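You operate a simulated robot arm through the tools that you are given. There is no shell and no other tool.

Carry out the task below with a simulated two-armed robot. There is one attempt and no reset: what you move stays moved.

JOB
Lap the valve disc with paste till it prints a closed blue ring on the seat.
Fine: work the pasted disc over the block's whole patch, blue it, press it on the seat and put it back. A coat counts when it lies all over at full strength: go over it till it gets no stronger.

Only the result counts: the job must be done as asked and must still hold three seconds after the hand-in. Knocking over, shifting, dropping, spilling or breaking anything else fails it.

ROBOT AND FRAMES
Two 7-joint arms with fingered hands on one trunk that stands fixed in place. Base frame: the origin is at the foot of the trunk, x ahead of it, y to its left, z up. Lengths are in mm, angles in rad, forces in N, time in s.
The left shoulder is at [60, 177, 775], the right one opposite. Each reaches about 1000 mm from its shoulder. Payload 4 kg a hand.
Tool frame (each hand has its own): the origin (TCP) lies between the finger pads and is the grasp point; the fingertips stand 37 mm ahead of it; z points along the fingers, y is the line along which they close. The gripper opens to 124 mm; its body begins 43 mm behind the TCP. The gripper is a hand of 3 fingers: y runs from the thumb to the fingers, the wrist lies at [-15, -108, -202] in the tool frame, and closing takes about 1.5 s.
Orientation is that of the tool frame in the base frame, as a unit quaternion [x, y, z, w]. With the fingers straight down and the wrist toward the robot, the tool's x, y and z point along [0, 1, 0], [1, 0, 0] and [0, 0, -1] of the base frame.

CONTROLS
- The arms move only by the tool step_arm. It takes "left_moves", "right_moves" or both (then of equal length, played together; a hand with none holds still); each is one flat list of numbers, 6 for each row, row after row: the shift along the base's x, y, z in units of 150 mm (1.0 is 150 mm), then the turn, a rotation vector about the base's x, y, z in units of 60 degrees (1.0 is 60 degrees). In form: [x, y, z, rx, ry, rz, x, y, z, rx, ry, rz, ...]. A call has 1 to 20 rows; each row is the pose to reach, as a shift and turn from the pose commanded when the call began. "left_jaw" and "right_jaw" are, for a hand that has rows, the finger opening in mm, from 0 to 124, set as the call begins (left out, the last holds). A call with a number of a shift or a turn outside -1 to 1 is refused whole. A row lasts 0.2 s, in which the tool goes at most 50 mm and 0.15 rad; a call with a longer step from one row to the next is refused whole, and so is a gripper value outside its range. Where a pose cannot be reached the arm comes as near as it can. A force on the tool above 40 N (or 10 N above the force at the start of the call, whichever is more), or a blocked arm, ends the call early, and 0.2 s more pass. Each finger travels about 72 mm/s and halts on what it meets, pressing with about 33 N; the grip force reading is that of the motor and also rises with nothing between the fingers. The clock runs only during rows and for 0.2 s after the last one: add rows that repeat a pose to give the fingers time. The reply holds the time, the measured pose of the TCP, the force on the tool along the base axes, the opening and the grip force, in the units named above and with some noise, with the torque about the TCP (base axes, N m) and any sound that the robot's microphone picked up.
- Cameras (640 x 400 px; columns grow to the right, rows downward): "scene" is now at [56.7, 40.4, 1426.4]; the picture's right is [0.41, -0.91, 0.00], its down [-0.59, -0.26, -0.76] and it looks along [0.70, 0.31, -0.65] (base axes); focal length 312 px, centre (320, 200). "left" rides on the left gripper at [-64, -76, -137] in its tool frame; the picture's right is [-0.84, -0.26, 0.48], its down [0.48, -0.76, 0.43] and it looks along [0.26, 0.60, 0.76] (tool axes); focal length 256 px, centre (320, 200). "right" rides on the right gripper at [64, -76, -137] in its tool frame; the picture's right is [-0.84, 0.26, -0.48], its down [-0.48, -0.76, 0.43] and it looks along [-0.26, 0.60, 0.76] (tool axes); focal length 256 px, centre (320, 200). There is no depth. A picture from a camera that has moved, and an enlarged one, comes with that camera's place and axes in the base frame and with its lens. The place of the scene camera against the robot may be out by one fixed shift of up to 12 mm in any direction.
- camera(camera): a new picture of that camera. The clock stands still meanwhile.
- lift_body(by): slides the trunk up (or, below 0, down) by that many mm; the arms and the scene camera ride with it, the base frame stays. It gives what a move gives, with no picture.
- finger_targets(index, middle, thumb_bend, thumb_turn, hand): sets how far each is bent, from 0 (flat) to 100 (curled in); at 30 the hand is open as for a grip, at 70 the pads meet at the TCP. One left out holds its place. A second passes; each finger stops where it meets its share of the squeeze, and holds until it gets a number again. A gripper value or a shape takes the hand back. It gives what a move gives, with no picture; readings hold the bend of each and the force on the fingers (four entries, about 0 where the hand has none), thumb and palm. thumb_turn goes from beside the hand (0) to across from the fingers (100), as for a grip.
- preshape(shape, hand): the hand has 3 fingers and takes this shape, open, in about a second: jaw (thumb against the fingers, like two jaws); tri (thumb and two fingers); tip (a fingertip pinch); poke (one finger out to press); point (the index stretched); flat (the hand flat); cup (the hand cupped); fist (a fist). The gripper value then closes the fingers along that shape, each until it touches; the sizes above hold for jaw. It gives what a move gives, with no picture.
- pan_tilt(pan, tilt): turns the head with the scene camera to pan (to the left, within 1.501 rad either way) and tilt (down, from -0.506 to 1.204), counted from straight ahead of the robot. It gives what a move gives.
- close_up(camera, box): a new picture of the part [left, top, right, bottom] of that camera's present view, enlarged. The clock stands still meanwhile.
- job_done(): hands the job in; it is judged then, once.

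Nothing tells you positions but the pictures and the camera data. Unless the task says otherwise, let go and move clear before handing in.

The tools are called after "Call:" by a JSON object that holds its "op" and its "data". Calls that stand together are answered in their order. step_arm: Moves the arms, as the interface text tells. Its arguments: {"type":"object","properties":{"left_moves":{"type":"array","items":{"type":"number"}},"left_jaw":{"type":"number"},"right_moves":{"type":"array","items":{"type":"number"}},"right_jaw":{"type":"number"}},"required":[]} The other tools are called the same way: lift_body (by) moves the trunk up or down; preshape (shape, hand) gives the hand a shape; finger_targets (index, middle, thumb_bend, thumb_turn, hand) moves the fingers one by one; pan_tilt (pan, tilt) turns the head that bears the scene camera; camera (camera) takes a picture; close_up (camera, box) takes an enlarged picture of a part of a camera's view; job_done () hands the job in.

At the start:

```text
clock: 0.0
left_tool_pos: [436.6, 532.1, 1150.1]
left_orientation: [0.707, 0.707, 0.0, 0.0]
left_ft_force: [0.0, 0.4, -0.2]
left_wrist_torque: [0.0, -0.01, -0.01]
left_gripper_width: 123.5
left_grasp_force: 0.1
left_shape: jaw
left_bend: [30.0, 30.0, 30.0, 98.0]
left_finger forces: [0.0, 0.0, 0.0, 0.0, 0.1, 0.0]
right_tool_pos: [556.9, 47.4, 1087.6]
right_orientation: [0.708, 0.707, 0.0, 0.0]
right_ft_force: [0.6, -0.4, -0.9]
right_wrist_torque: [-0.03, 0.0, 0.01]
right_gripper_width: 123.5
right_grasp_force: 0.1
right_shape: jaw
right_bend: [30.0, 30.0, 30.0, 98.0]
right_finger forces: [0.0, 0.0, 0.0, 0.0, 0.0, 0.1]
trunk travel left (down, up): [-300.0, 290.0]
head pan, tilt (commanded): [0.421, 0.705]
```

scene: 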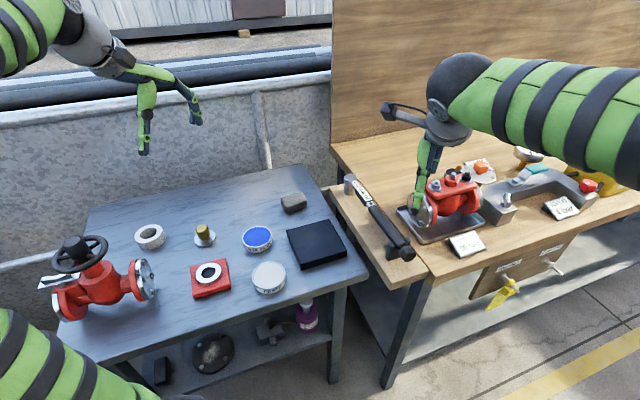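
right: 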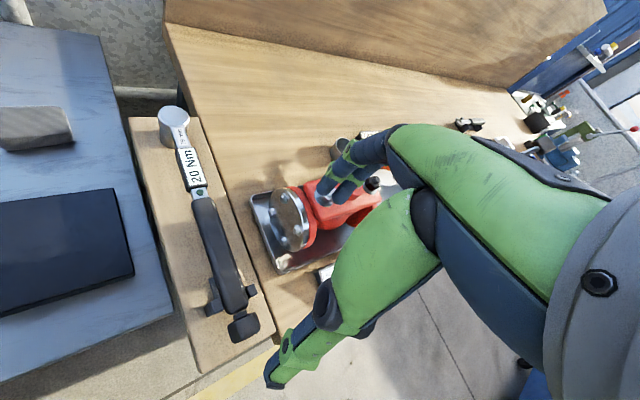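
left: 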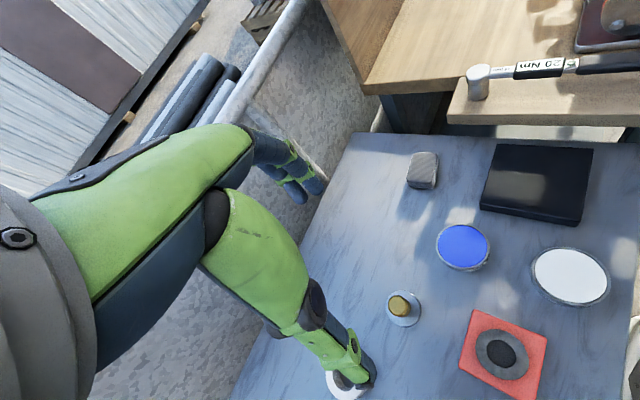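

I see a grey table on the left with a brass-handled disc, blue and white tins, a red block with a ring (seat), a black plate and a grey stone. I'll take a closer look at each before moving.

Call:
{"op": "close_up", "data": {"camera": "scene", "box": [120, 180, 360, 330]}}

Call:
{"op": "close_up", "data": {"camera": "left", "box": [320, 130, 640, 400]}}

Call:
{"op": "close_up", "data": {"camera": "scene", "box": [30, 210, 190, 330]}}

```text
2.67 times, centred on (240, 255) of scene
camera zoom: at [56.7, 40.4, 1426.4], right [0.41, -0.91, 0.0], down [-0.59, -0.26, -0.76], along [0.7, 0.31, -0.65], focal length 832 px, centre (533, 53)
```

zoom: 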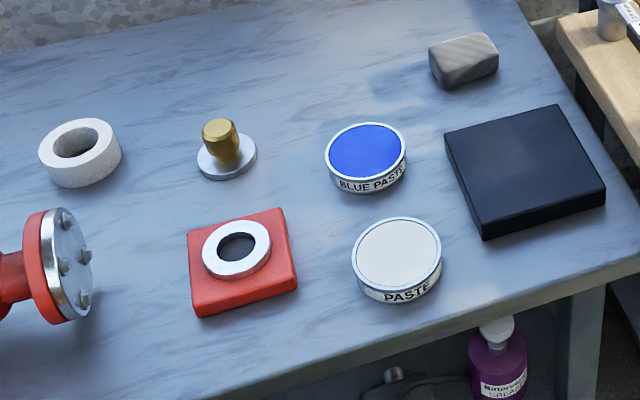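

```text
1.48 times, centred on (480, 265) of left
camera zoom: at [359.8, 468.5, 1286.1], right [-0.26, -0.84, -0.48], down [-0.76, 0.48, -0.43], along [0.6, 0.26, -0.76], focal length 379 px, centre (83, 104)
```

zoom: 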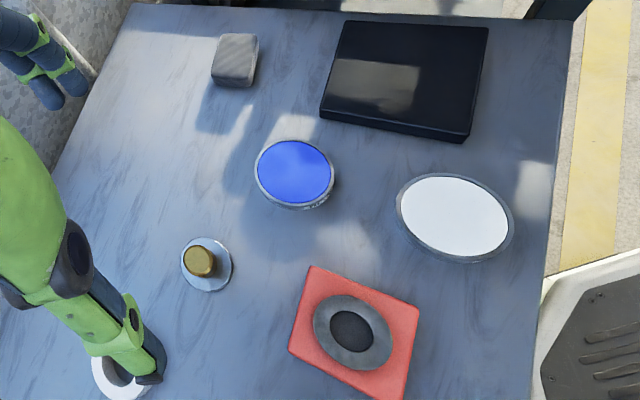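

```text
3.33 times, centred on (110, 270) of scene
camera zoom: at [56.7, 40.4, 1426.4], right [0.41, -0.91, 0.0], down [-0.59, -0.26, -0.76], along [0.7, 0.31, -0.65], focal length 1040 px, centre (1020, -33)
```

zoom: 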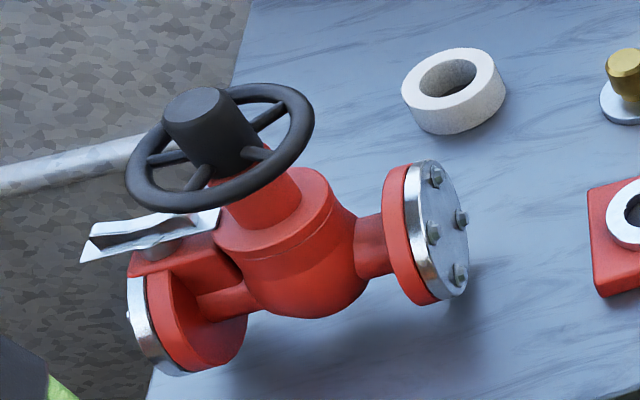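

The disc looks like it stands at about (450, 550, 805), with the black block near (544, 264). I'll zoom on the block and the seat to find the patch.

Call:
{"op": "close_up", "data": {"camera": "left", "box": [460, 130, 620, 230]}}

Call:
{"op": "close_up", "data": {"camera": "left", "box": [380, 270, 560, 400]}}

Call:
{"op": "close_up", "data": {"camera": "scene", "box": [270, 180, 370, 280]}}

Call:
{"op": "close_up", "data": {"camera": "scene", "box": [170, 210, 250, 310]}}

```text
4.00 times, centred on (540, 180) of left
camera zoom: at [359.8, 468.5, 1286.1], right [-0.26, -0.84, -0.48], down [-0.76, 0.48, -0.43], along [0.6, 0.26, -0.76], focal length 1024 px, centre (-560, 280)
```

zoom: 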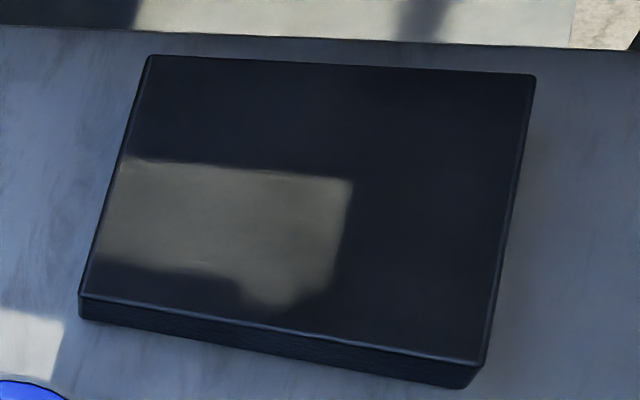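

```text
3.08 times, centred on (470, 335) of left
camera zoom: at [359.8, 468.5, 1286.1], right [-0.26, -0.84, -0.48], down [-0.76, 0.48, -0.43], along [0.6, 0.26, -0.76], focal length 788 px, centre (-142, -215)
```

zoom: 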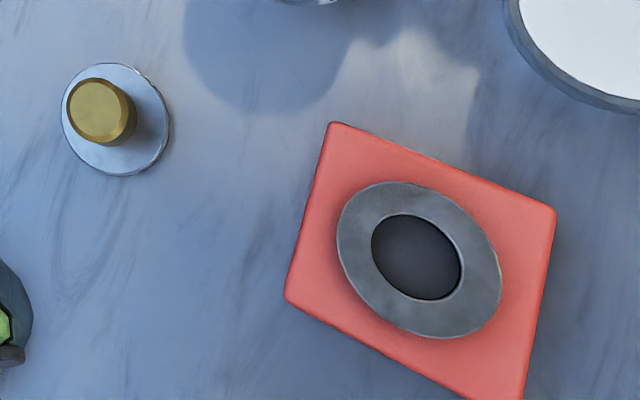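

```text
4.00 times, centred on (320, 230) of scene
camera zoom: at [56.7, 40.4, 1426.4], right [0.41, -0.91, 0.0], down [-0.59, -0.26, -0.76], along [0.7, 0.31, -0.65], focal length 1248 px, centre (320, 80)
```

zoom: 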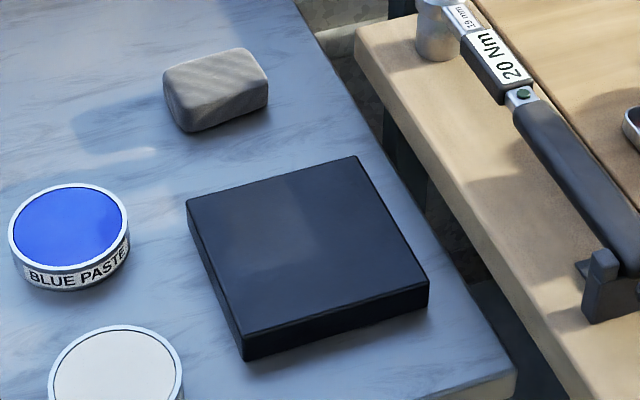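

```text
4.00 times, centred on (210, 260) of scene
camera zoom: at [56.7, 40.4, 1426.4], right [0.41, -0.91, 0.0], down [-0.59, -0.26, -0.76], along [0.7, 0.31, -0.65], focal length 1248 px, centre (760, -40)
```

zoom: 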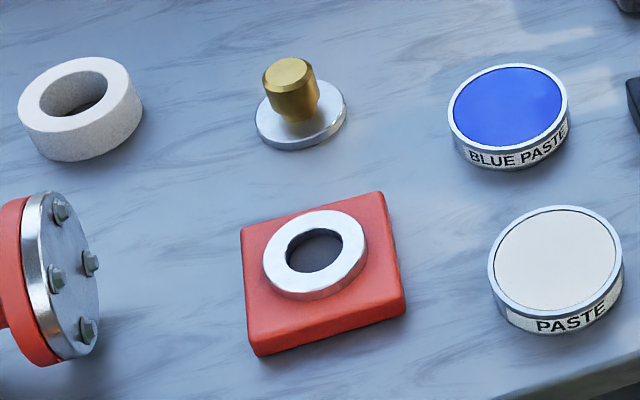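

The black block's lit rectangle looks like sunlight, so I take the patch to be its top face. I'll lower the left hand over the table to get a second view for triangulation.

Call:
{"op": "step_arm", "data": {"left_moves": [0, 0, -0.25, 0, 0, 0, -0.1, -0.1, -0.5, 0, 0, 0, -0.2, -0.3, -0.75, 0, 0, 0, -0.3, -0.5, -1.0, 0, 0, 0, -0.3, -0.5, -1.0, 0, 0, 0]}}

Call:
{"op": "camera", "data": {"camera": "left"}}

Call:
{"op": "camera", "data": {"camera": "scene"}}

```text
refused: row 3 steps farther than a row can; nothing moved
```

```text
taken
camera left: at [359.8, 468.5, 1286.1], right [-0.26, -0.84, -0.48], down [-0.76, 0.48, -0.43], along [0.6, 0.26, -0.76], focal length 256 px, centre (320, 200)
```

left: 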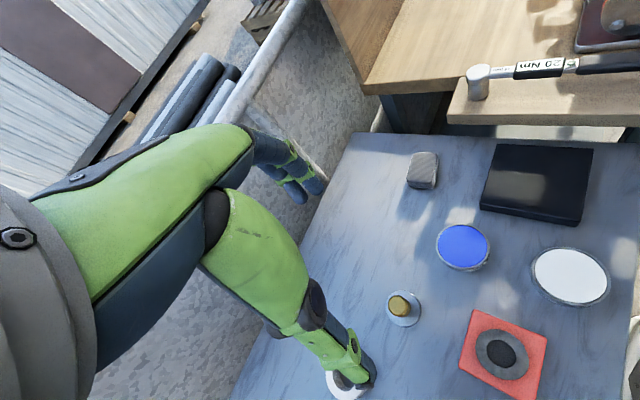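

```text
taken
camera scene: at [56.7, 40.4, 1426.4], right [0.41, -0.91, 0.0], down [-0.59, -0.26, -0.76], along [0.7, 0.31, -0.65], focal length 312 px, centre (320, 200)
```

scene: 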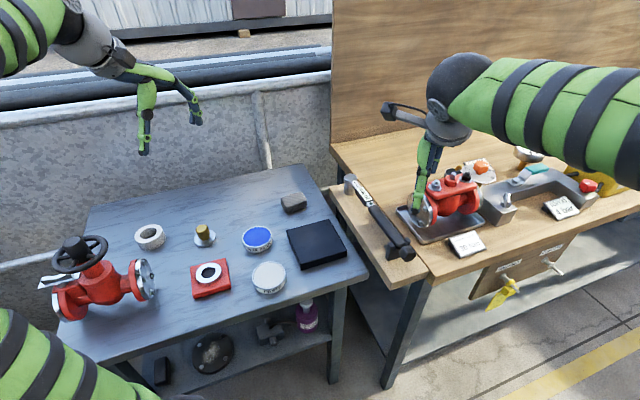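

That call was refused for an over-long step. I'll repeat it in even steps of about 43 mm.

Call:
{"op": "step_arm", "data": {"left_moves": [-0.075, -0.125, -0.25, 0, 0, 0, -0.15, -0.25, -0.5, 0, 0, 0, -0.225, -0.375, -0.75, 0, 0, 0, -0.3, -0.5, -1.0, 0, 0, 0, -0.3, -0.5, -1.0, 0, 0, 0]}}

Call:
{"op": "camera", "data": {"camera": "left"}}

Call:
{"op": "camera", "data": {"camera": "scene"}}

```text
clock: 1.2
left_tool_pos: [389.0, 458.6, 1002.9]
left_orientation: [0.708, 0.707, -0.001, -0.001]
left_ft_force: [-0.6, -0.1, -0.1]
left_wrist_torque: [-0.01, -0.02, 0.02]
left_gripper_width: 123.7
left_grasp_force: 0.1
left_shape: jaw
left_bend: [30.0, 30.0, 30.0, 98.0]
left_finger forces: [0.0, 0.0, 0.0, 0.1, 0.0, 0.1]
right_tool_pos: [556.9, 47.7, 1087.1]
right_orientation: [0.707, 0.707, 0.0, 0.0]
right_ft_force: [0.0, -1.2, 0.4]
right_wrist_torque: [0.0, 0.01, -0.01]
right_gripper_width: 123.8
right_grasp_force: 0.0
right_shape: jaw
right_bend: [30.0, 30.0, 30.0, 98.0]
right_finger forces: [0.1, 0.1, 0.0, 0.0, 0.0, 0.0]
trunk travel left (down, up): [-300.0, 290.0]
head pan, tilt (commanded): [0.421, 0.705]
```

```text
taken
camera left: at [313.1, 395.0, 1137.9], right [-0.26, -0.84, -0.48], down [-0.76, 0.48, -0.43], along [0.6, 0.26, -0.76], focal length 256 px, centre (320, 200)
```

left: 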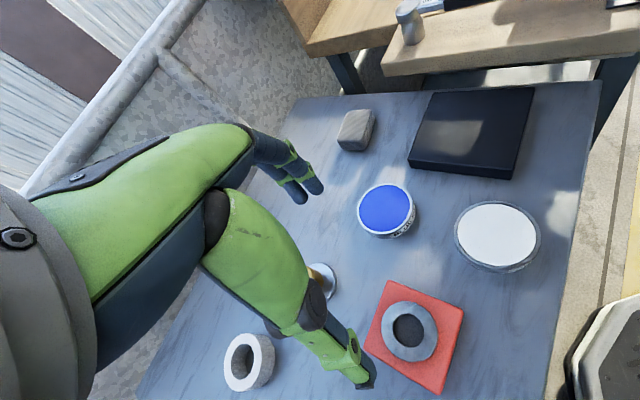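

```text
taken
camera scene: at [56.6, 40.4, 1426.4], right [0.41, -0.91, 0.0], down [-0.59, -0.26, -0.76], along [0.7, 0.31, -0.65], focal length 312 px, centre (320, 200)
```

scene: 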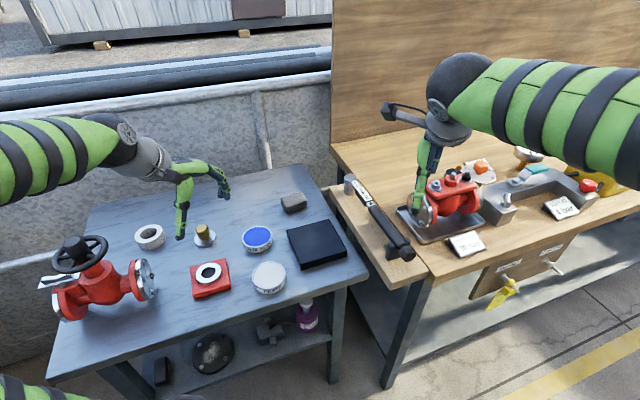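

The hand is at (389, 459, 1003) with a good view of the tins, seat and block. I'll take close-ups from here to triangulate against the first view.

Call:
{"op": "close_up", "data": {"camera": "left", "box": [340, 160, 560, 300]}}

Call:
{"op": "close_up", "data": {"camera": "left", "box": [350, 260, 490, 400]}}

Call:
{"op": "close_up", "data": {"camera": "left", "box": [380, 70, 560, 190]}}

```text
2.86 times, centred on (450, 230) of left
camera zoom: at [313.1, 395.0, 1137.9], right [-0.26, -0.84, -0.48], down [-0.76, 0.48, -0.43], along [0.6, 0.26, -0.76], focal length 731 px, centre (-51, 114)
```

zoom: 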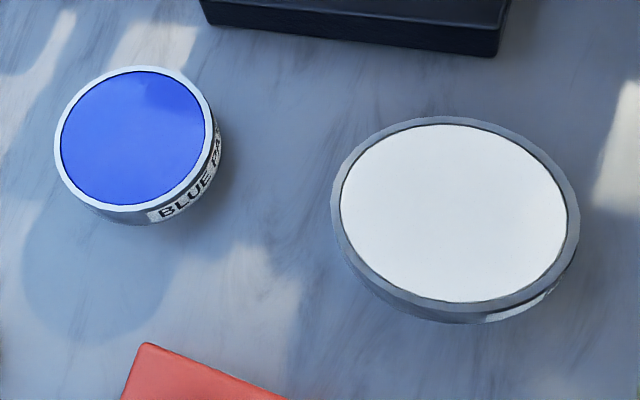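

```text
2.86 times, centred on (420, 330) of left
camera zoom: at [313.1, 395.0, 1137.9], right [-0.26, -0.84, -0.48], down [-0.76, 0.48, -0.43], along [0.6, 0.26, -0.76], focal length 731 px, centre (34, -171)
```

zoom: 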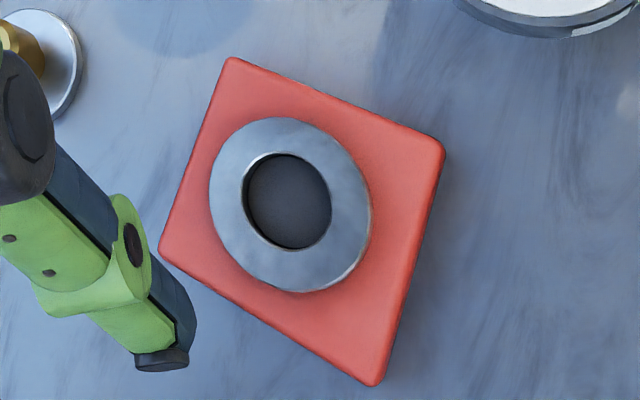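

```text
3.33 times, centred on (470, 130) of left
camera zoom: at [313.1, 395.0, 1137.9], right [-0.26, -0.84, -0.48], down [-0.76, 0.48, -0.43], along [0.6, 0.26, -0.76], focal length 853 px, centre (-180, 433)
```

zoom: 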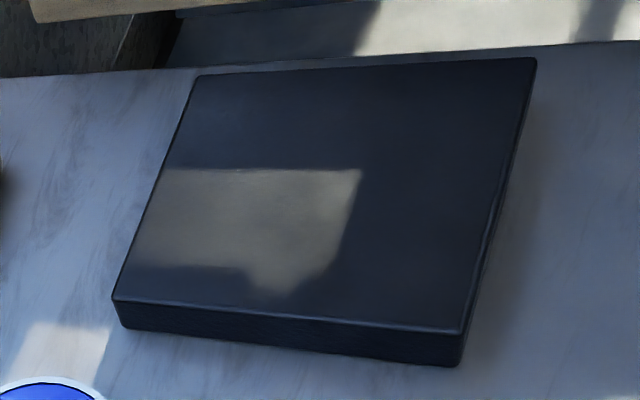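

From two views I get: seat ring centre (346, 453, 825), blue paste (492, 417, ~821), white paste (401, 324, ~818), black block a 120 mm square at (542, 270, ~824) turned 45°, and disc about (443, 551). I'll raise the trunk so the forearm clears the valve, then check the view.

Call:
{"op": "lift_body", "data": {"by": 150}}

Call:
{"op": "pan_tilt", "data": {"pan": 0.75, "tilt": 0.75}}

Call:
{"op": "camera", "data": {"camera": "scene"}}

```text
clock: 3.0
left_tool_pos: [389.0, 458.7, 1153.5]
left_orientation: [0.707, 0.707, 0.0, 0.0]
left_ft_force: [-1.0, -1.1, 0.7]
left_wrist_torque: [-0.01, 0.02, -0.02]
left_gripper_width: 123.5
left_grasp_force: 0.1
left_shape: jaw
left_bend: [30.0, 30.0, 30.0, 98.0]
left_finger forces: [0.0, 0.0, 0.0, 0.0, 0.0, 0.0]
right_tool_pos: [556.9, 47.3, 1238.1]
right_orientation: [0.707, 0.707, 0.0, 0.0]
right_ft_force: [0.0, -0.4, -0.3]
right_wrist_torque: [-0.01, 0.0, 0.0]
right_gripper_width: 123.4
right_grasp_force: 0.1
right_shape: jaw
right_bend: [30.0, 30.0, 30.0, 98.0]
right_finger forces: [0.0, 0.0, 0.1, 0.0, 0.1, 0.0]
trunk travel left (down, up): [-450.0, 140.0]
head pan, tilt (commanded): [0.421, 0.705]
```

```text
clock: 3.8
left_tool_pos: [389.3, 458.8, 1151.6]
left_orientation: [0.707, 0.708, -0.001, 0.0]
left_ft_force: [-0.6, 0.3, -0.2]
left_wrist_torque: [0.01, 0.03, -0.04]
left_gripper_width: 123.7
left_grasp_force: 0.0
left_shape: jaw
left_bend: [30.0, 30.0, 30.0, 98.0]
left_finger forces: [0.0, 0.0, 0.1, 0.0, 0.1, 0.0]
right_tool_pos: [557.6, 47.4, 1237.1]
right_orientation: [0.707, 0.707, 0.0, 0.0]
right_ft_force: [-0.1, 0.1, -0.7]
right_wrist_torque: [0.02, 0.04, 0.01]
right_gripper_width: 123.1
right_grasp_force: 0.2
right_shape: jaw
right_bend: [30.0, 30.0, 30.0, 98.0]
right_finger forces: [0.0, 0.0, 0.1, 0.1, 0.0, 0.1]
trunk travel left (down, up): [-450.0, 140.0]
head pan, tilt (commanded): [0.75, 0.75]
```

```text
taken
camera scene: at [40.0, 62.3, 1572.5], right [0.68, -0.73, 0.0], down [-0.5, -0.46, -0.73], along [0.54, 0.5, -0.68], focal length 312 px, centre (320, 200)
```

scene: 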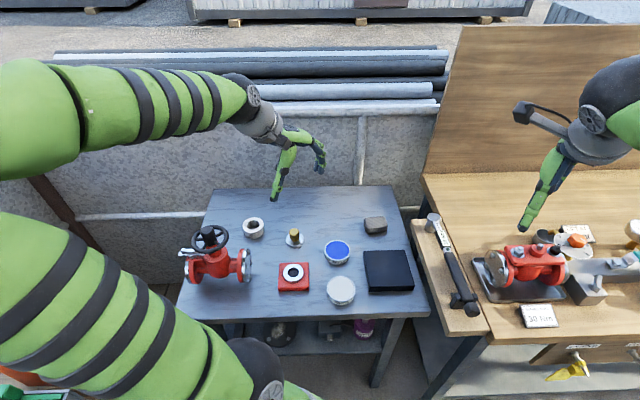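

The forearm comes in high from the left, well clear of the valve. I'll move above the disc at about (443, 551) and lower to z ≈ 1000.

Call:
{"op": "step_arm", "data": {"left_moves": [0.072, 0.123, -0.2, 0, 0, 0, 0.144, 0.246, -0.4, 0, 0, 0, 0.216, 0.369, -0.6, 0, 0, 0, 0.288, 0.492, -0.8, 0, 0, 0, 0.36, 0.615, -1.0, 0, 0, 0, 0.36, 0.615, -1.0, 0, 0, 0], "left_jaw": 90}}

Call:
{"op": "camera", "data": {"camera": "left"}}

Call:
{"op": "camera", "data": {"camera": "scene"}}

```text
clock: 5.2
left_tool_pos: [444.7, 550.0, 1004.7]
left_orientation: [0.707, 0.707, 0.0, -0.001]
left_ft_force: [-0.6, 1.0, 0.4]
left_wrist_torque: [-0.01, -0.02, -0.01]
left_gripper_width: 90.0
left_grasp_force: 0.0
left_shape: jaw
left_bend: [34.0, 37.0, 49.0, 99.0]
left_finger forces: [0.0, 0.0, 0.0, 0.0, 0.1, 0.0]
right_tool_pos: [556.6, 47.4, 1238.2]
right_orientation: [0.707, 0.708, -0.001, 0.0]
right_ft_force: [-0.3, -0.6, -0.4]
right_wrist_torque: [-0.01, -0.01, 0.0]
right_gripper_width: 123.6
right_grasp_force: 0.1
right_shape: jaw
right_bend: [30.0, 30.0, 30.0, 98.0]
right_finger forces: [0.1, 0.0, 0.0, 0.1, 0.0, 0.0]
trunk travel left (down, up): [-450.0, 140.0]
head pan, tilt (commanded): [0.75, 0.75]
```

```text
taken
camera left: at [368.8, 486.1, 1139.9], right [-0.26, -0.84, -0.48], down [-0.76, 0.48, -0.43], along [0.6, 0.26, -0.76], focal length 256 px, centre (320, 200)
```

left: 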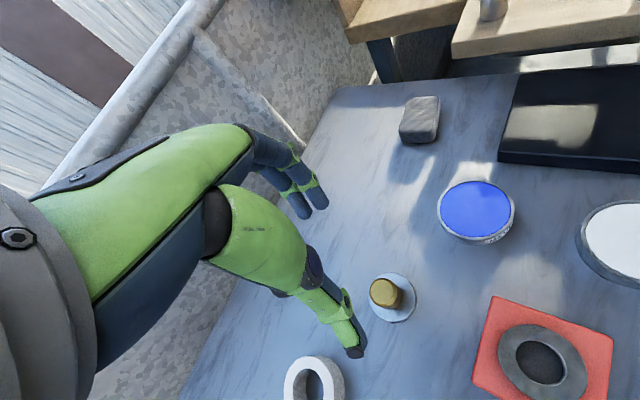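

```text
taken
camera scene: at [39.5, 62.1, 1572.5], right [0.68, -0.73, 0.0], down [-0.5, -0.47, -0.73], along [0.53, 0.5, -0.68], focal length 312 px, centre (320, 200)
```

scene: 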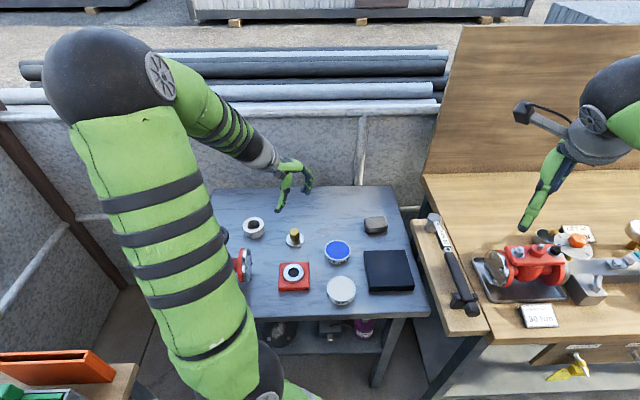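

The hand is above the disc, which is visible just right of the thumb. I'll zoom in on it to fix its position and height.

Call:
{"op": "close_up", "data": {"camera": "left", "box": [330, 240, 450, 360]}}

Call:
{"op": "close_up", "data": {"camera": "left", "box": [200, 120, 400, 400]}}

```text
3.33 times, centred on (390, 300) of left
camera zoom: at [368.8, 486.1, 1139.9], right [-0.26, -0.84, -0.48], down [-0.76, 0.48, -0.43], along [0.6, 0.26, -0.76], focal length 853 px, centre (87, -133)
```

zoom: 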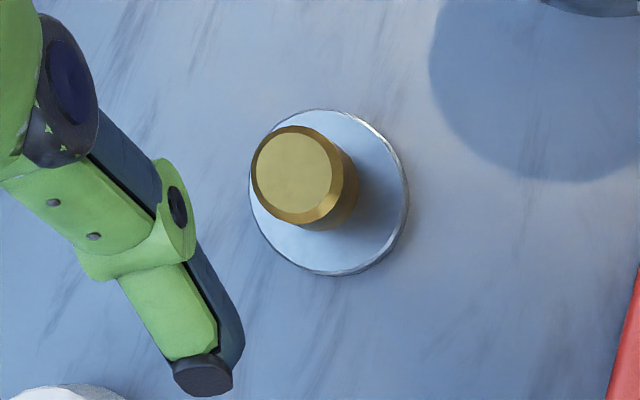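

```text
1.43 times, centred on (300, 260) of left
camera zoom: at [368.8, 486.1, 1139.9], right [-0.26, -0.84, -0.48], down [-0.76, 0.48, -0.43], along [0.6, 0.26, -0.76], focal length 366 px, centre (349, 114)
```

zoom: 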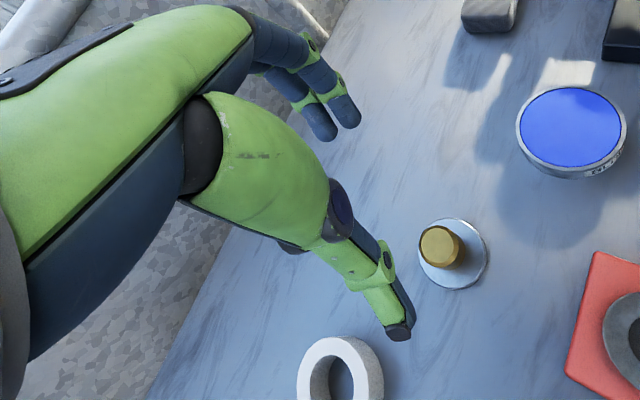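

The disc's plate top is near z 808 and the knob top near z 848, centred about (443, 550). I'll descend to z ≈ 868 with the fingers open around the knob.

Call:
{"op": "step_arm", "data": {"left_moves": [0, 0, -0.25, 0, 0, 0, 0, 0, -0.5, 0, 0, 0, 0, 0, -0.75, 0, 0, 0, 0, 0, -0.9, 0, 0, 0, 0, 0, -0.9, 0, 0, 0]}}

Call:
{"op": "camera", "data": {"camera": "left"}}

Call:
{"op": "close_up", "data": {"camera": "scene", "box": [220, 140, 380, 300]}}

```text
clock: 6.4
left_tool_pos: [448.8, 551.0, 870.9]
left_orientation: [0.707, 0.707, 0.0, 0.001]
left_ft_force: [0.2, -0.8, -0.2]
left_wrist_torque: [-0.01, 0.01, 0.01]
left_gripper_width: 90.6
left_grasp_force: 0.0
left_shape: jaw
left_bend: [34.0, 37.0, 49.0, 99.0]
left_finger forces: [0.0, 0.1, 0.0, 0.1, 0.0, 0.1]
right_tool_pos: [556.1, 47.9, 1236.8]
right_orientation: [0.708, 0.707, -0.001, 0.0]
right_ft_force: [-0.1, 0.6, 0.8]
right_wrist_torque: [0.02, -0.01, 0.02]
right_gripper_width: 123.7
right_grasp_force: 0.1
right_shape: jaw
right_bend: [30.0, 30.0, 30.0, 98.0]
right_finger forces: [0.1, 0.0, 0.1, 0.1, 0.0, 0.0]
trunk travel left (down, up): [-450.0, 140.0]
head pan, tilt (commanded): [0.75, 0.75]
```

```text
taken
camera left: at [371.3, 487.3, 1006.6], right [-0.26, -0.84, -0.48], down [-0.76, 0.48, -0.43], along [0.6, 0.26, -0.76], focal length 256 px, centre (320, 200)
```

left: 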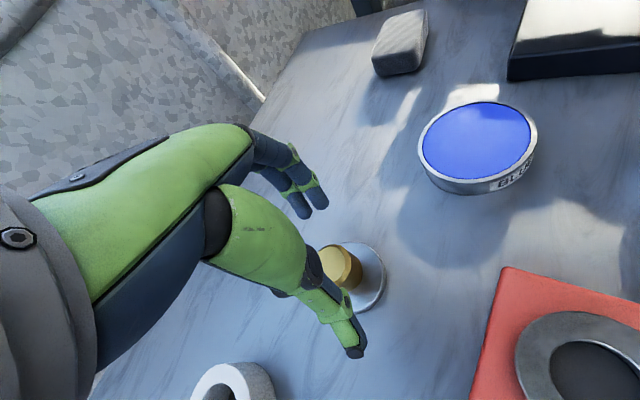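

```text
2.50 times, centred on (300, 220) of scene
camera zoom: at [39.9, 62.3, 1572.5], right [0.68, -0.73, 0.0], down [-0.5, -0.47, -0.73], along [0.53, 0.5, -0.68], focal length 780 px, centre (370, 150)
```

zoom: 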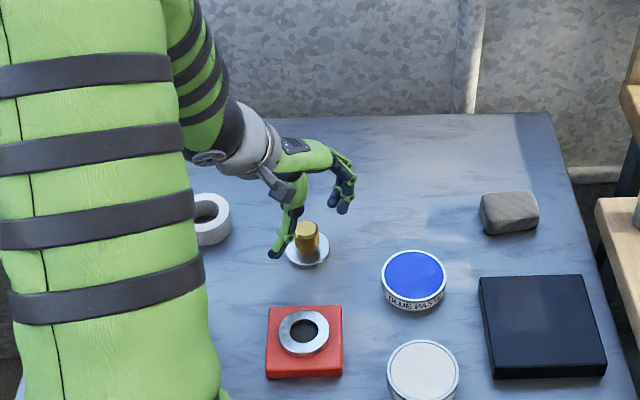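

The knob sits between the thumb and the fingers in the left view. I'll zoom in to check the centring before going lower.

Call:
{"op": "close_up", "data": {"camera": "left", "box": [270, 200, 430, 370]}}

Call:
{"op": "close_up", "data": {"camera": "scene", "box": [260, 170, 340, 260]}}

```text
2.35 times, centred on (350, 285) of left
camera zoom: at [371.3, 487.3, 1006.6], right [-0.26, -0.84, -0.48], down [-0.76, 0.48, -0.43], along [0.6, 0.26, -0.76], focal length 602 px, centre (249, 0)
```

zoom: 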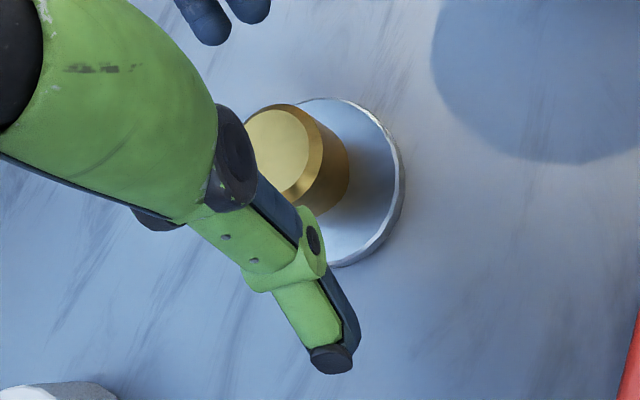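

```text
4.44 times, centred on (300, 215) of scene
camera zoom: at [39.9, 62.3, 1572.5], right [0.68, -0.73, 0.0], down [-0.5, -0.47, -0.73], along [0.53, 0.5, -0.68], focal length 1386 px, centre (409, 133)
```

zoom: 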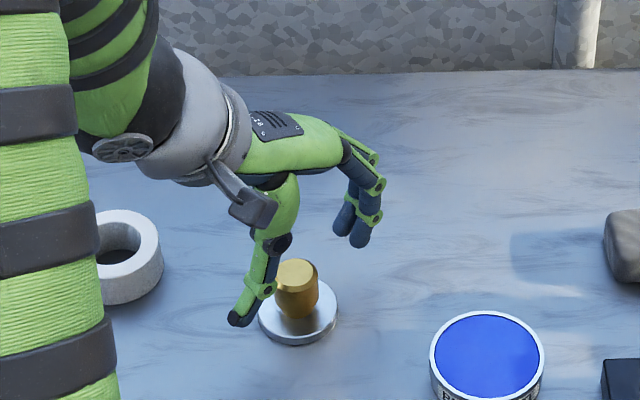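

The knob is about 4–5 mm nearer the thumb than the grasp centre. I'll shift by (-4.5, -1.5) and lower to z ≈ 857.

Call:
{"op": "step_arm", "data": {"left_moves": [-0.03, -0.01, 0, 0, 0, 0, -0.03, -0.01, -0.045, 0, 0, 0, -0.03, -0.01, -0.09, 0, 0, 0, -0.03, -0.01, -0.09, 0, 0, 0]}}

Call:
{"op": "close_up", "data": {"camera": "left", "box": [250, 180, 410, 370]}}

Call:
{"op": "close_up", "data": {"camera": "scene", "box": [260, 190, 340, 260]}}

```text
clock: 7.4
left_tool_pos: [440.3, 550.1, 856.2]
left_orientation: [0.707, 0.707, 0.0, 0.0]
left_ft_force: [-0.5, -0.8, -0.3]
left_wrist_torque: [0.01, 0.0, 0.03]
left_gripper_width: 90.2
left_grasp_force: 0.0
left_shape: jaw
left_bend: [34.0, 37.0, 49.0, 99.0]
left_finger forces: [0.1, 0.0, 0.0, 0.1, 0.0, 0.1]
right_tool_pos: [557.4, 46.9, 1238.1]
right_orientation: [0.707, 0.708, 0.0, 0.0]
right_ft_force: [-0.1, -0.2, -0.3]
right_wrist_torque: [0.01, 0.01, -0.01]
right_gripper_width: 123.7
right_grasp_force: 0.1
right_shape: jaw
right_bend: [30.0, 30.0, 30.0, 98.0]
right_finger forces: [0.0, 0.0, 0.0, 0.1, 0.1, 0.0]
trunk travel left (down, up): [-450.0, 140.0]
head pan, tilt (commanded): [0.75, 0.75]
```

```text
2.11 times, centred on (330, 275) of left
camera zoom: at [363.3, 486.6, 990.7], right [-0.26, -0.84, -0.48], down [-0.76, 0.48, -0.43], along [0.6, 0.26, -0.76], focal length 539 px, centre (299, 42)
```

zoom: 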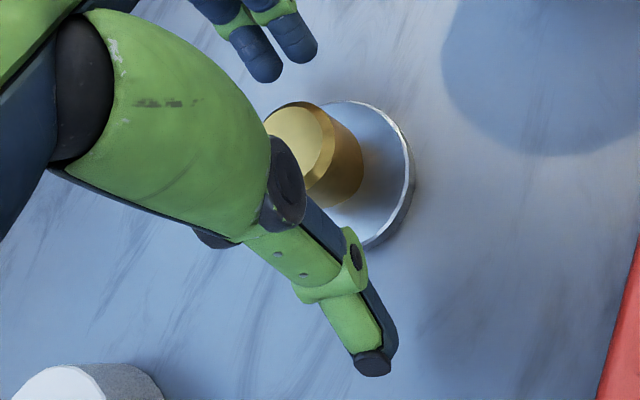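

```text
5.71 times, centred on (300, 225) of scene
camera zoom: at [39.9, 62.3, 1572.5], right [0.68, -0.73, 0.0], down [-0.5, -0.47, -0.73], along [0.53, 0.5, -0.68], focal length 1782 px, centre (434, 57)
```

zoom: 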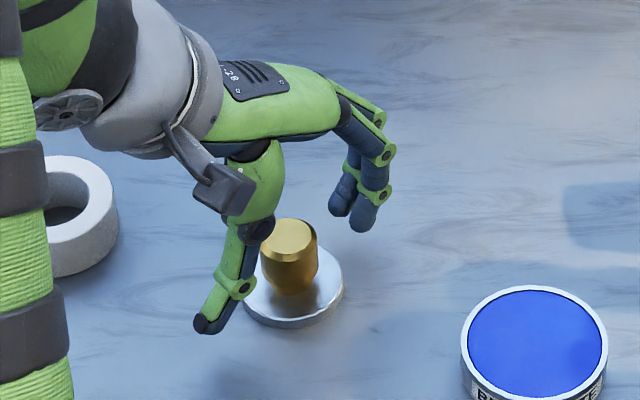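

The TCP is now about 3 mm short of the knob's centre in x. I'll shift +2.5 mm and close partway to 50 mm to see how the fingertips travel.

Call:
{"op": "step_arm", "data": {"left_moves": [0.017, 0, 0, 0, 0, 0, 0.017, 0, 0, 0, 0, 0, 0.017, 0, 0, 0, 0, 0, 0.017, 0, 0, 0, 0, 0], "left_jaw": 52}}

Call:
{"op": "close_up", "data": {"camera": "left", "box": [250, 180, 410, 370]}}

Call:
{"op": "close_up", "data": {"camera": "scene", "box": [260, 190, 340, 260]}}

```text
clock: 8.4
left_tool_pos: [441.7, 550.4, 855.2]
left_orientation: [0.707, 0.707, 0.0, -0.001]
left_ft_force: [-0.2, -0.2, 0.9]
left_wrist_torque: [0.02, -0.01, 0.01]
left_gripper_width: 52.6
left_grasp_force: 0.0
left_shape: jaw
left_bend: [46.0, 49.0, 58.0, 100.0]
left_finger forces: [0.0, 0.0, 0.0, 0.0, 0.5, 0.0]
right_tool_pos: [557.9, 47.5, 1237.6]
right_orientation: [0.707, 0.707, 0.0, 0.0]
right_ft_force: [0.4, 0.2, -1.0]
right_wrist_torque: [-0.01, 0.01, 0.04]
right_gripper_width: 123.6
right_grasp_force: 0.1
right_shape: jaw
right_bend: [30.0, 30.0, 30.0, 98.0]
right_finger forces: [0.1, 0.0, 0.1, 0.1, 0.1, 0.1]
trunk travel left (down, up): [-450.0, 140.0]
head pan, tilt (commanded): [0.75, 0.75]
```

```text
2.11 times, centred on (330, 275) of left
camera zoom: at [365.5, 487.2, 990.2], right [-0.26, -0.84, -0.48], down [-0.76, 0.48, -0.43], along [0.6, 0.26, -0.76], focal length 539 px, centre (299, 42)
```

zoom: 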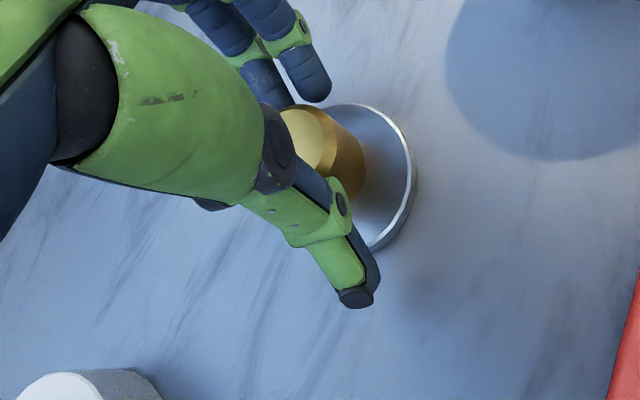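

```text
5.71 times, centred on (300, 225) of scene
camera zoom: at [39.9, 62.3, 1572.5], right [0.68, -0.73, 0.0], down [-0.5, -0.47, -0.73], along [0.53, 0.5, -0.68], focal length 1782 px, centre (434, 57)
```

zoom: 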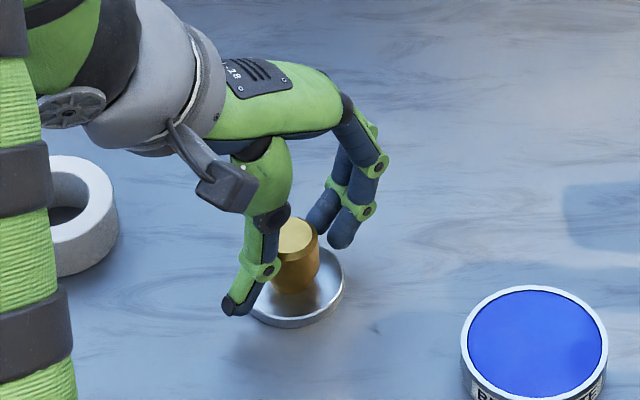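

The thumb already touches the knob lightly while the fingers still have a gap. I'll close fully now and watch the forces.

Call:
{"op": "step_arm", "data": {"left_moves": [0, 0, 0, 0, 0, 0, 0, 0, 0, 0, 0, 0, 0, 0, 0, 0, 0, 0, 0, 0, 0, 0, 0, 0, 0, 0, 0, 0, 0, 0, 0, 0, 0, 0, 0, 0], "left_jaw": 10}}

Call:
{"op": "close_up", "data": {"camera": "left", "box": [250, 180, 410, 370]}}

Call:
{"op": "close_up", "data": {"camera": "scene", "box": [260, 190, 340, 260]}}

```text
clock: 9.8
left_tool_pos: [441.6, 549.9, 855.0]
left_orientation: [0.707, 0.708, 0.001, 0.0]
left_ft_force: [2.9, 2.6, 21.3]
left_wrist_torque: [0.13, -1.02, 0.11]
left_gripper_width: 31.3
left_grasp_force: 33.2
left_shape: jaw
left_bend: [52.0, 54.0, 63.0, 100.0]
left_finger forces: [22.8, 16.8, 0.0, 0.1, 40.5, 0.0]
right_tool_pos: [555.6, 47.5, 1238.6]
right_orientation: [0.707, 0.707, 0.0, -0.001]
right_ft_force: [-0.3, 0.0, 1.0]
right_wrist_torque: [0.0, 0.02, 0.0]
right_gripper_width: 123.6
right_grasp_force: 0.0
right_shape: jaw
right_bend: [30.0, 30.0, 30.0, 98.0]
right_finger forces: [0.1, 0.1, 0.0, 0.0, 0.0, 0.0]
trunk travel left (down, up): [-450.0, 140.0]
head pan, tilt (commanded): [0.75, 0.75]
```

```text
2.11 times, centred on (330, 275) of left
camera zoom: at [365.3, 486.7, 991.4], right [-0.26, -0.84, -0.48], down [-0.76, 0.48, -0.44], along [0.6, 0.26, -0.76], focal length 539 px, centre (299, 42)
```

zoom: 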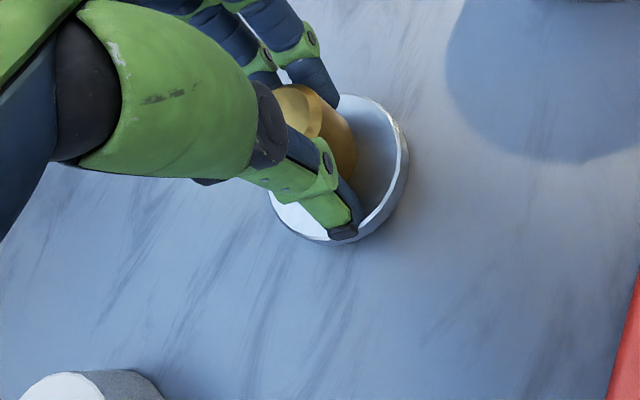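

```text
5.71 times, centred on (300, 225) of scene
camera zoom: at [38.9, 61.1, 1572.7], right [0.68, -0.73, 0.0], down [-0.5, -0.46, -0.73], along [0.54, 0.5, -0.68], focal length 1782 px, centre (434, 57)
```

zoom: 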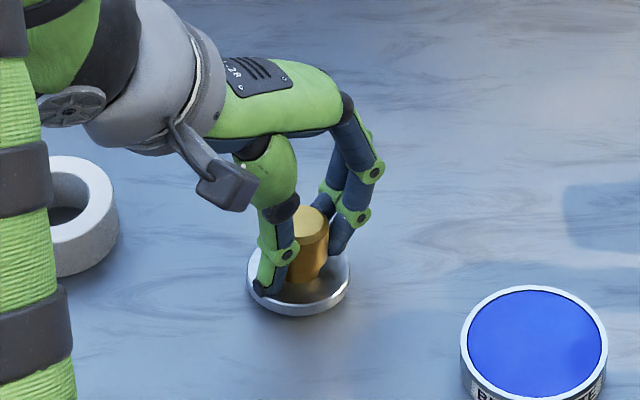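

The knob is gripped, but the tool feels 21 N upward with a torque about y, so the disc has tilted in the grip. I'll zoom in to gauge the tilt.

Call:
{"op": "close_up", "data": {"camera": "scene", "box": [285, 200, 325, 240]}}

Call:
{"op": "close_up", "data": {"camera": "left", "box": [300, 200, 400, 310]}}

```text
10.00 times, centred on (305, 220) of scene
camera zoom: at [38.9, 61.1, 1572.7], right [0.68, -0.73, 0.0], down [-0.5, -0.46, -0.73], along [0.54, 0.5, -0.68], focal length 3119 px, centre (470, 0)
```

zoom: 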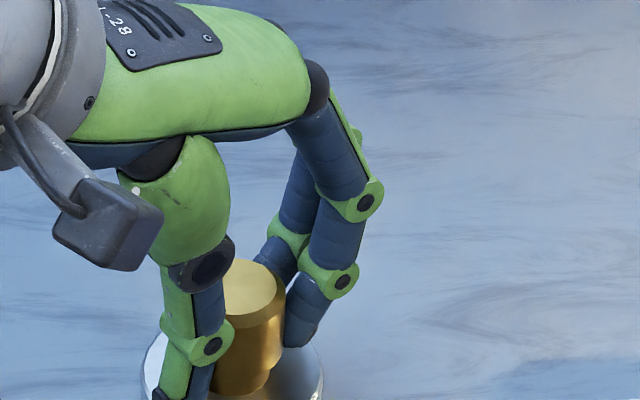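

```text
3.64 times, centred on (350, 255) of left
camera zoom: at [365.3, 486.7, 991.4], right [-0.26, -0.84, -0.48], down [-0.76, 0.48, -0.44], along [0.6, 0.26, -0.76], focal length 931 px, centre (211, 0)
```

zoom: 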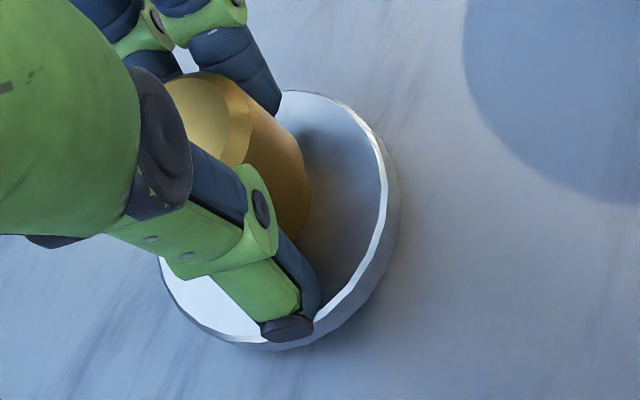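

The pads lean about 12° relative to the tool axis at this opening, which tilts the disc. I'll open again, then tilt the hand so the pads stand vertical before regripping.

Call:
{"op": "step_arm", "data": {"left_moves": [0, 0, 0, 0, 0, 0, 0, 0, 0, 0, 0, 0, 0, 0, 0, 0, 0, 0, 0, 0, 0, 0, 0, 0, 0, 0, 0.03, 0, 0, 0, 0, 0, 0.06, 0, 0, 0, 0, 0, 0.06, 0, 0, 0], "left_jaw": 64}}

Call:
{"op": "close_up", "data": {"camera": "left", "box": [270, 180, 410, 330]}}

Call:
{"op": "close_up", "data": {"camera": "scene", "box": [270, 195, 330, 255]}}

```text
clock: 11.4
left_tool_pos: [441.0, 550.9, 863.1]
left_orientation: [0.707, 0.707, 0.0, 0.0]
left_ft_force: [0.0, 0.0, 0.4]
left_wrist_torque: [-0.01, -0.02, 0.04]
left_gripper_width: 63.4
left_grasp_force: 0.0
left_shape: jaw
left_bend: [42.0, 45.0, 56.0, 100.0]
left_finger forces: [0.1, 0.1, 0.0, 0.1, 0.0, 0.0]
right_tool_pos: [556.9, 47.7, 1236.3]
right_orientation: [0.708, 0.707, 0.0, 0.0]
right_ft_force: [0.1, 0.1, -0.3]
right_wrist_torque: [-0.02, 0.02, 0.04]
right_gripper_width: 123.5
right_grasp_force: 0.1
right_shape: jaw
right_bend: [30.0, 30.0, 30.0, 98.0]
right_finger forces: [0.0, 0.0, 0.0, 0.1, 0.0, 0.0]
trunk travel left (down, up): [-450.0, 140.0]
head pan, tilt (commanded): [0.75, 0.75]
```

```text
2.67 times, centred on (340, 255) of left
camera zoom: at [366.1, 486.7, 998.6], right [-0.26, -0.84, -0.48], down [-0.76, 0.48, -0.43], along [0.6, 0.26, -0.76], focal length 683 px, centre (267, 53)
```

zoom: 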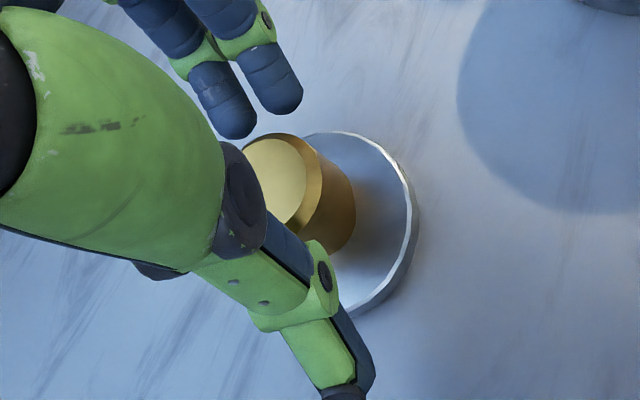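

```text
6.67 times, centred on (300, 225) of scene
camera zoom: at [40.0, 62.4, 1572.5], right [0.68, -0.73, 0.0], down [-0.5, -0.47, -0.73], along [0.53, 0.5, -0.68], focal length 2079 px, centre (453, 33)
```

zoom: 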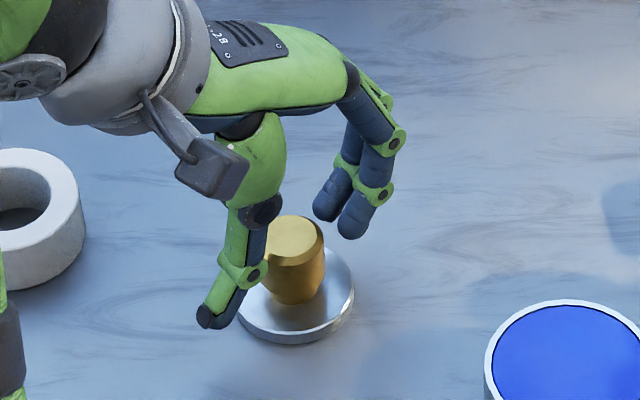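

The disc fell flat again, with its knob now near (446, 549). I'll tilt the hand 18° about y (fingers pointing slightly forward) and check the alignment.

Call:
{"op": "step_arm", "data": {"left_moves": [0, 0, 0.06, 0, -0.1, 0, 0.015, -0.005, 0.06, 0, -0.2, 0, 0.03, -0.01, 0.06, 0, -0.3, 0, 0.03, -0.01, 0.06, 0, -0.3, 0], "left_jaw": 70}}

Call:
{"op": "close_up", "data": {"camera": "left", "box": [250, 180, 410, 350]}}

Call:
{"op": "close_up", "data": {"camera": "scene", "box": [270, 195, 330, 255]}}

```text
clock: 12.4
left_tool_pos: [445.0, 547.2, 872.7]
left_orientation: [0.699, 0.698, 0.111, 0.111]
left_ft_force: [0.7, -0.2, -0.4]
left_wrist_torque: [0.01, 0.02, -0.02]
left_gripper_width: 70.1
left_grasp_force: 0.0
left_shape: jaw
left_bend: [40.0, 43.0, 54.0, 99.0]
left_finger forces: [0.0, 0.0, 0.0, 0.1, 0.0, 0.1]
right_tool_pos: [555.9, 47.5, 1236.8]
right_orientation: [0.707, 0.707, 0.001, 0.0]
right_ft_force: [-1.2, 0.7, 0.1]
right_wrist_torque: [-0.01, 0.02, 0.0]
right_gripper_width: 123.5
right_grasp_force: 0.1
right_shape: jaw
right_bend: [30.0, 30.0, 30.0, 98.0]
right_finger forces: [0.0, 0.0, 0.0, 0.1, 0.0, 0.0]
trunk travel left (down, up): [-450.0, 140.0]
head pan, tilt (commanded): [0.75, 0.75]
```

```text
2.35 times, centred on (330, 265) of left
camera zoom: at [330.5, 484.1, 978.0], right [-0.09, -0.84, -0.54], down [-0.59, 0.48, -0.65], along [0.8, 0.26, -0.54], focal length 602 px, centre (296, 47)
```

zoom: 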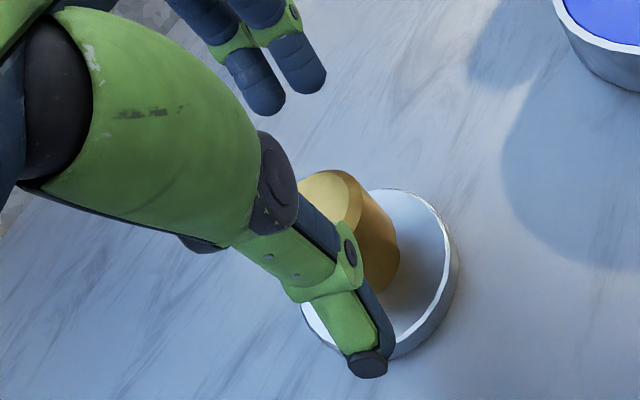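

```text
6.67 times, centred on (300, 225) of scene
camera zoom: at [39.9, 62.3, 1572.5], right [0.68, -0.73, 0.0], down [-0.5, -0.47, -0.73], along [0.53, 0.5, -0.68], focal length 2079 px, centre (453, 33)
```

zoom: 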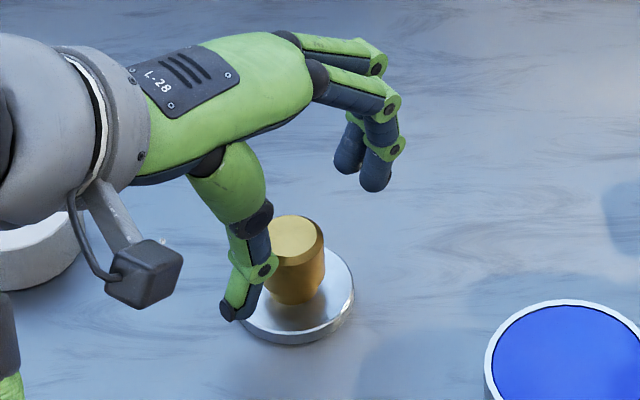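

With the tilt, the fingertips straddle the knob evenly and the TCP is about over it. I'll lower to z ≈ 857 and close.

Call:
{"op": "step_arm", "data": {"left_moves": [0, 0, -0.05, 0, 0, 0, 0, 0, -0.105, 0, 0, 0, 0, 0, -0.105, 0, 0, 0, 0, 0, -0.105, 0, 0, 0], "left_jaw": 50}}

Call:
{"op": "close_up", "data": {"camera": "left", "box": [250, 180, 410, 350]}}

Call:
{"op": "close_up", "data": {"camera": "scene", "box": [270, 195, 330, 255]}}

```text
clock: 13.4
left_tool_pos: [444.5, 548.4, 856.9]
left_orientation: [0.699, 0.698, 0.11, 0.111]
left_ft_force: [0.1, 0.1, 0.1]
left_wrist_torque: [0.0, -0.01, 0.01]
left_gripper_width: 50.1
left_grasp_force: 0.2
left_shape: jaw
left_bend: [46.0, 50.0, 59.0, 100.0]
left_finger forces: [0.0, 0.0, 0.1, 0.0, 0.5, 0.0]
right_tool_pos: [556.7, 48.0, 1237.4]
right_orientation: [0.707, 0.707, -0.001, 0.001]
right_ft_force: [-0.4, 0.1, 0.3]
right_wrist_torque: [0.03, 0.0, 0.02]
right_gripper_width: 123.8
right_grasp_force: 0.0
right_shape: jaw
right_bend: [30.0, 30.0, 30.0, 98.0]
right_finger forces: [0.0, 0.1, 0.0, 0.1, 0.1, 0.0]
trunk travel left (down, up): [-450.0, 140.0]
head pan, tilt (commanded): [0.75, 0.75]
```

```text
2.35 times, centred on (330, 265) of left
camera zoom: at [330.4, 484.9, 962.8], right [-0.1, -0.84, -0.54], down [-0.59, 0.48, -0.65], along [0.8, 0.26, -0.54], focal length 602 px, centre (296, 47)
```

zoom: 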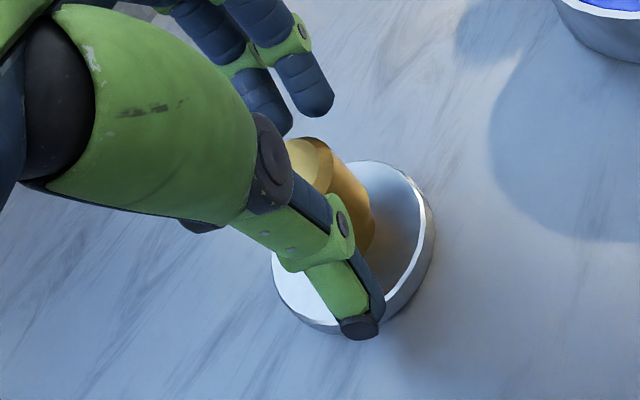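

```text
6.67 times, centred on (300, 225) of scene
camera zoom: at [39.9, 62.3, 1572.5], right [0.68, -0.73, 0.0], down [-0.5, -0.47, -0.73], along [0.53, 0.5, -0.68], focal length 2079 px, centre (453, 33)
```

zoom: 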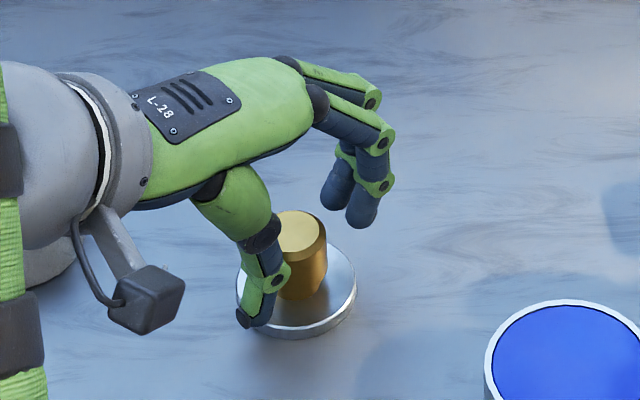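

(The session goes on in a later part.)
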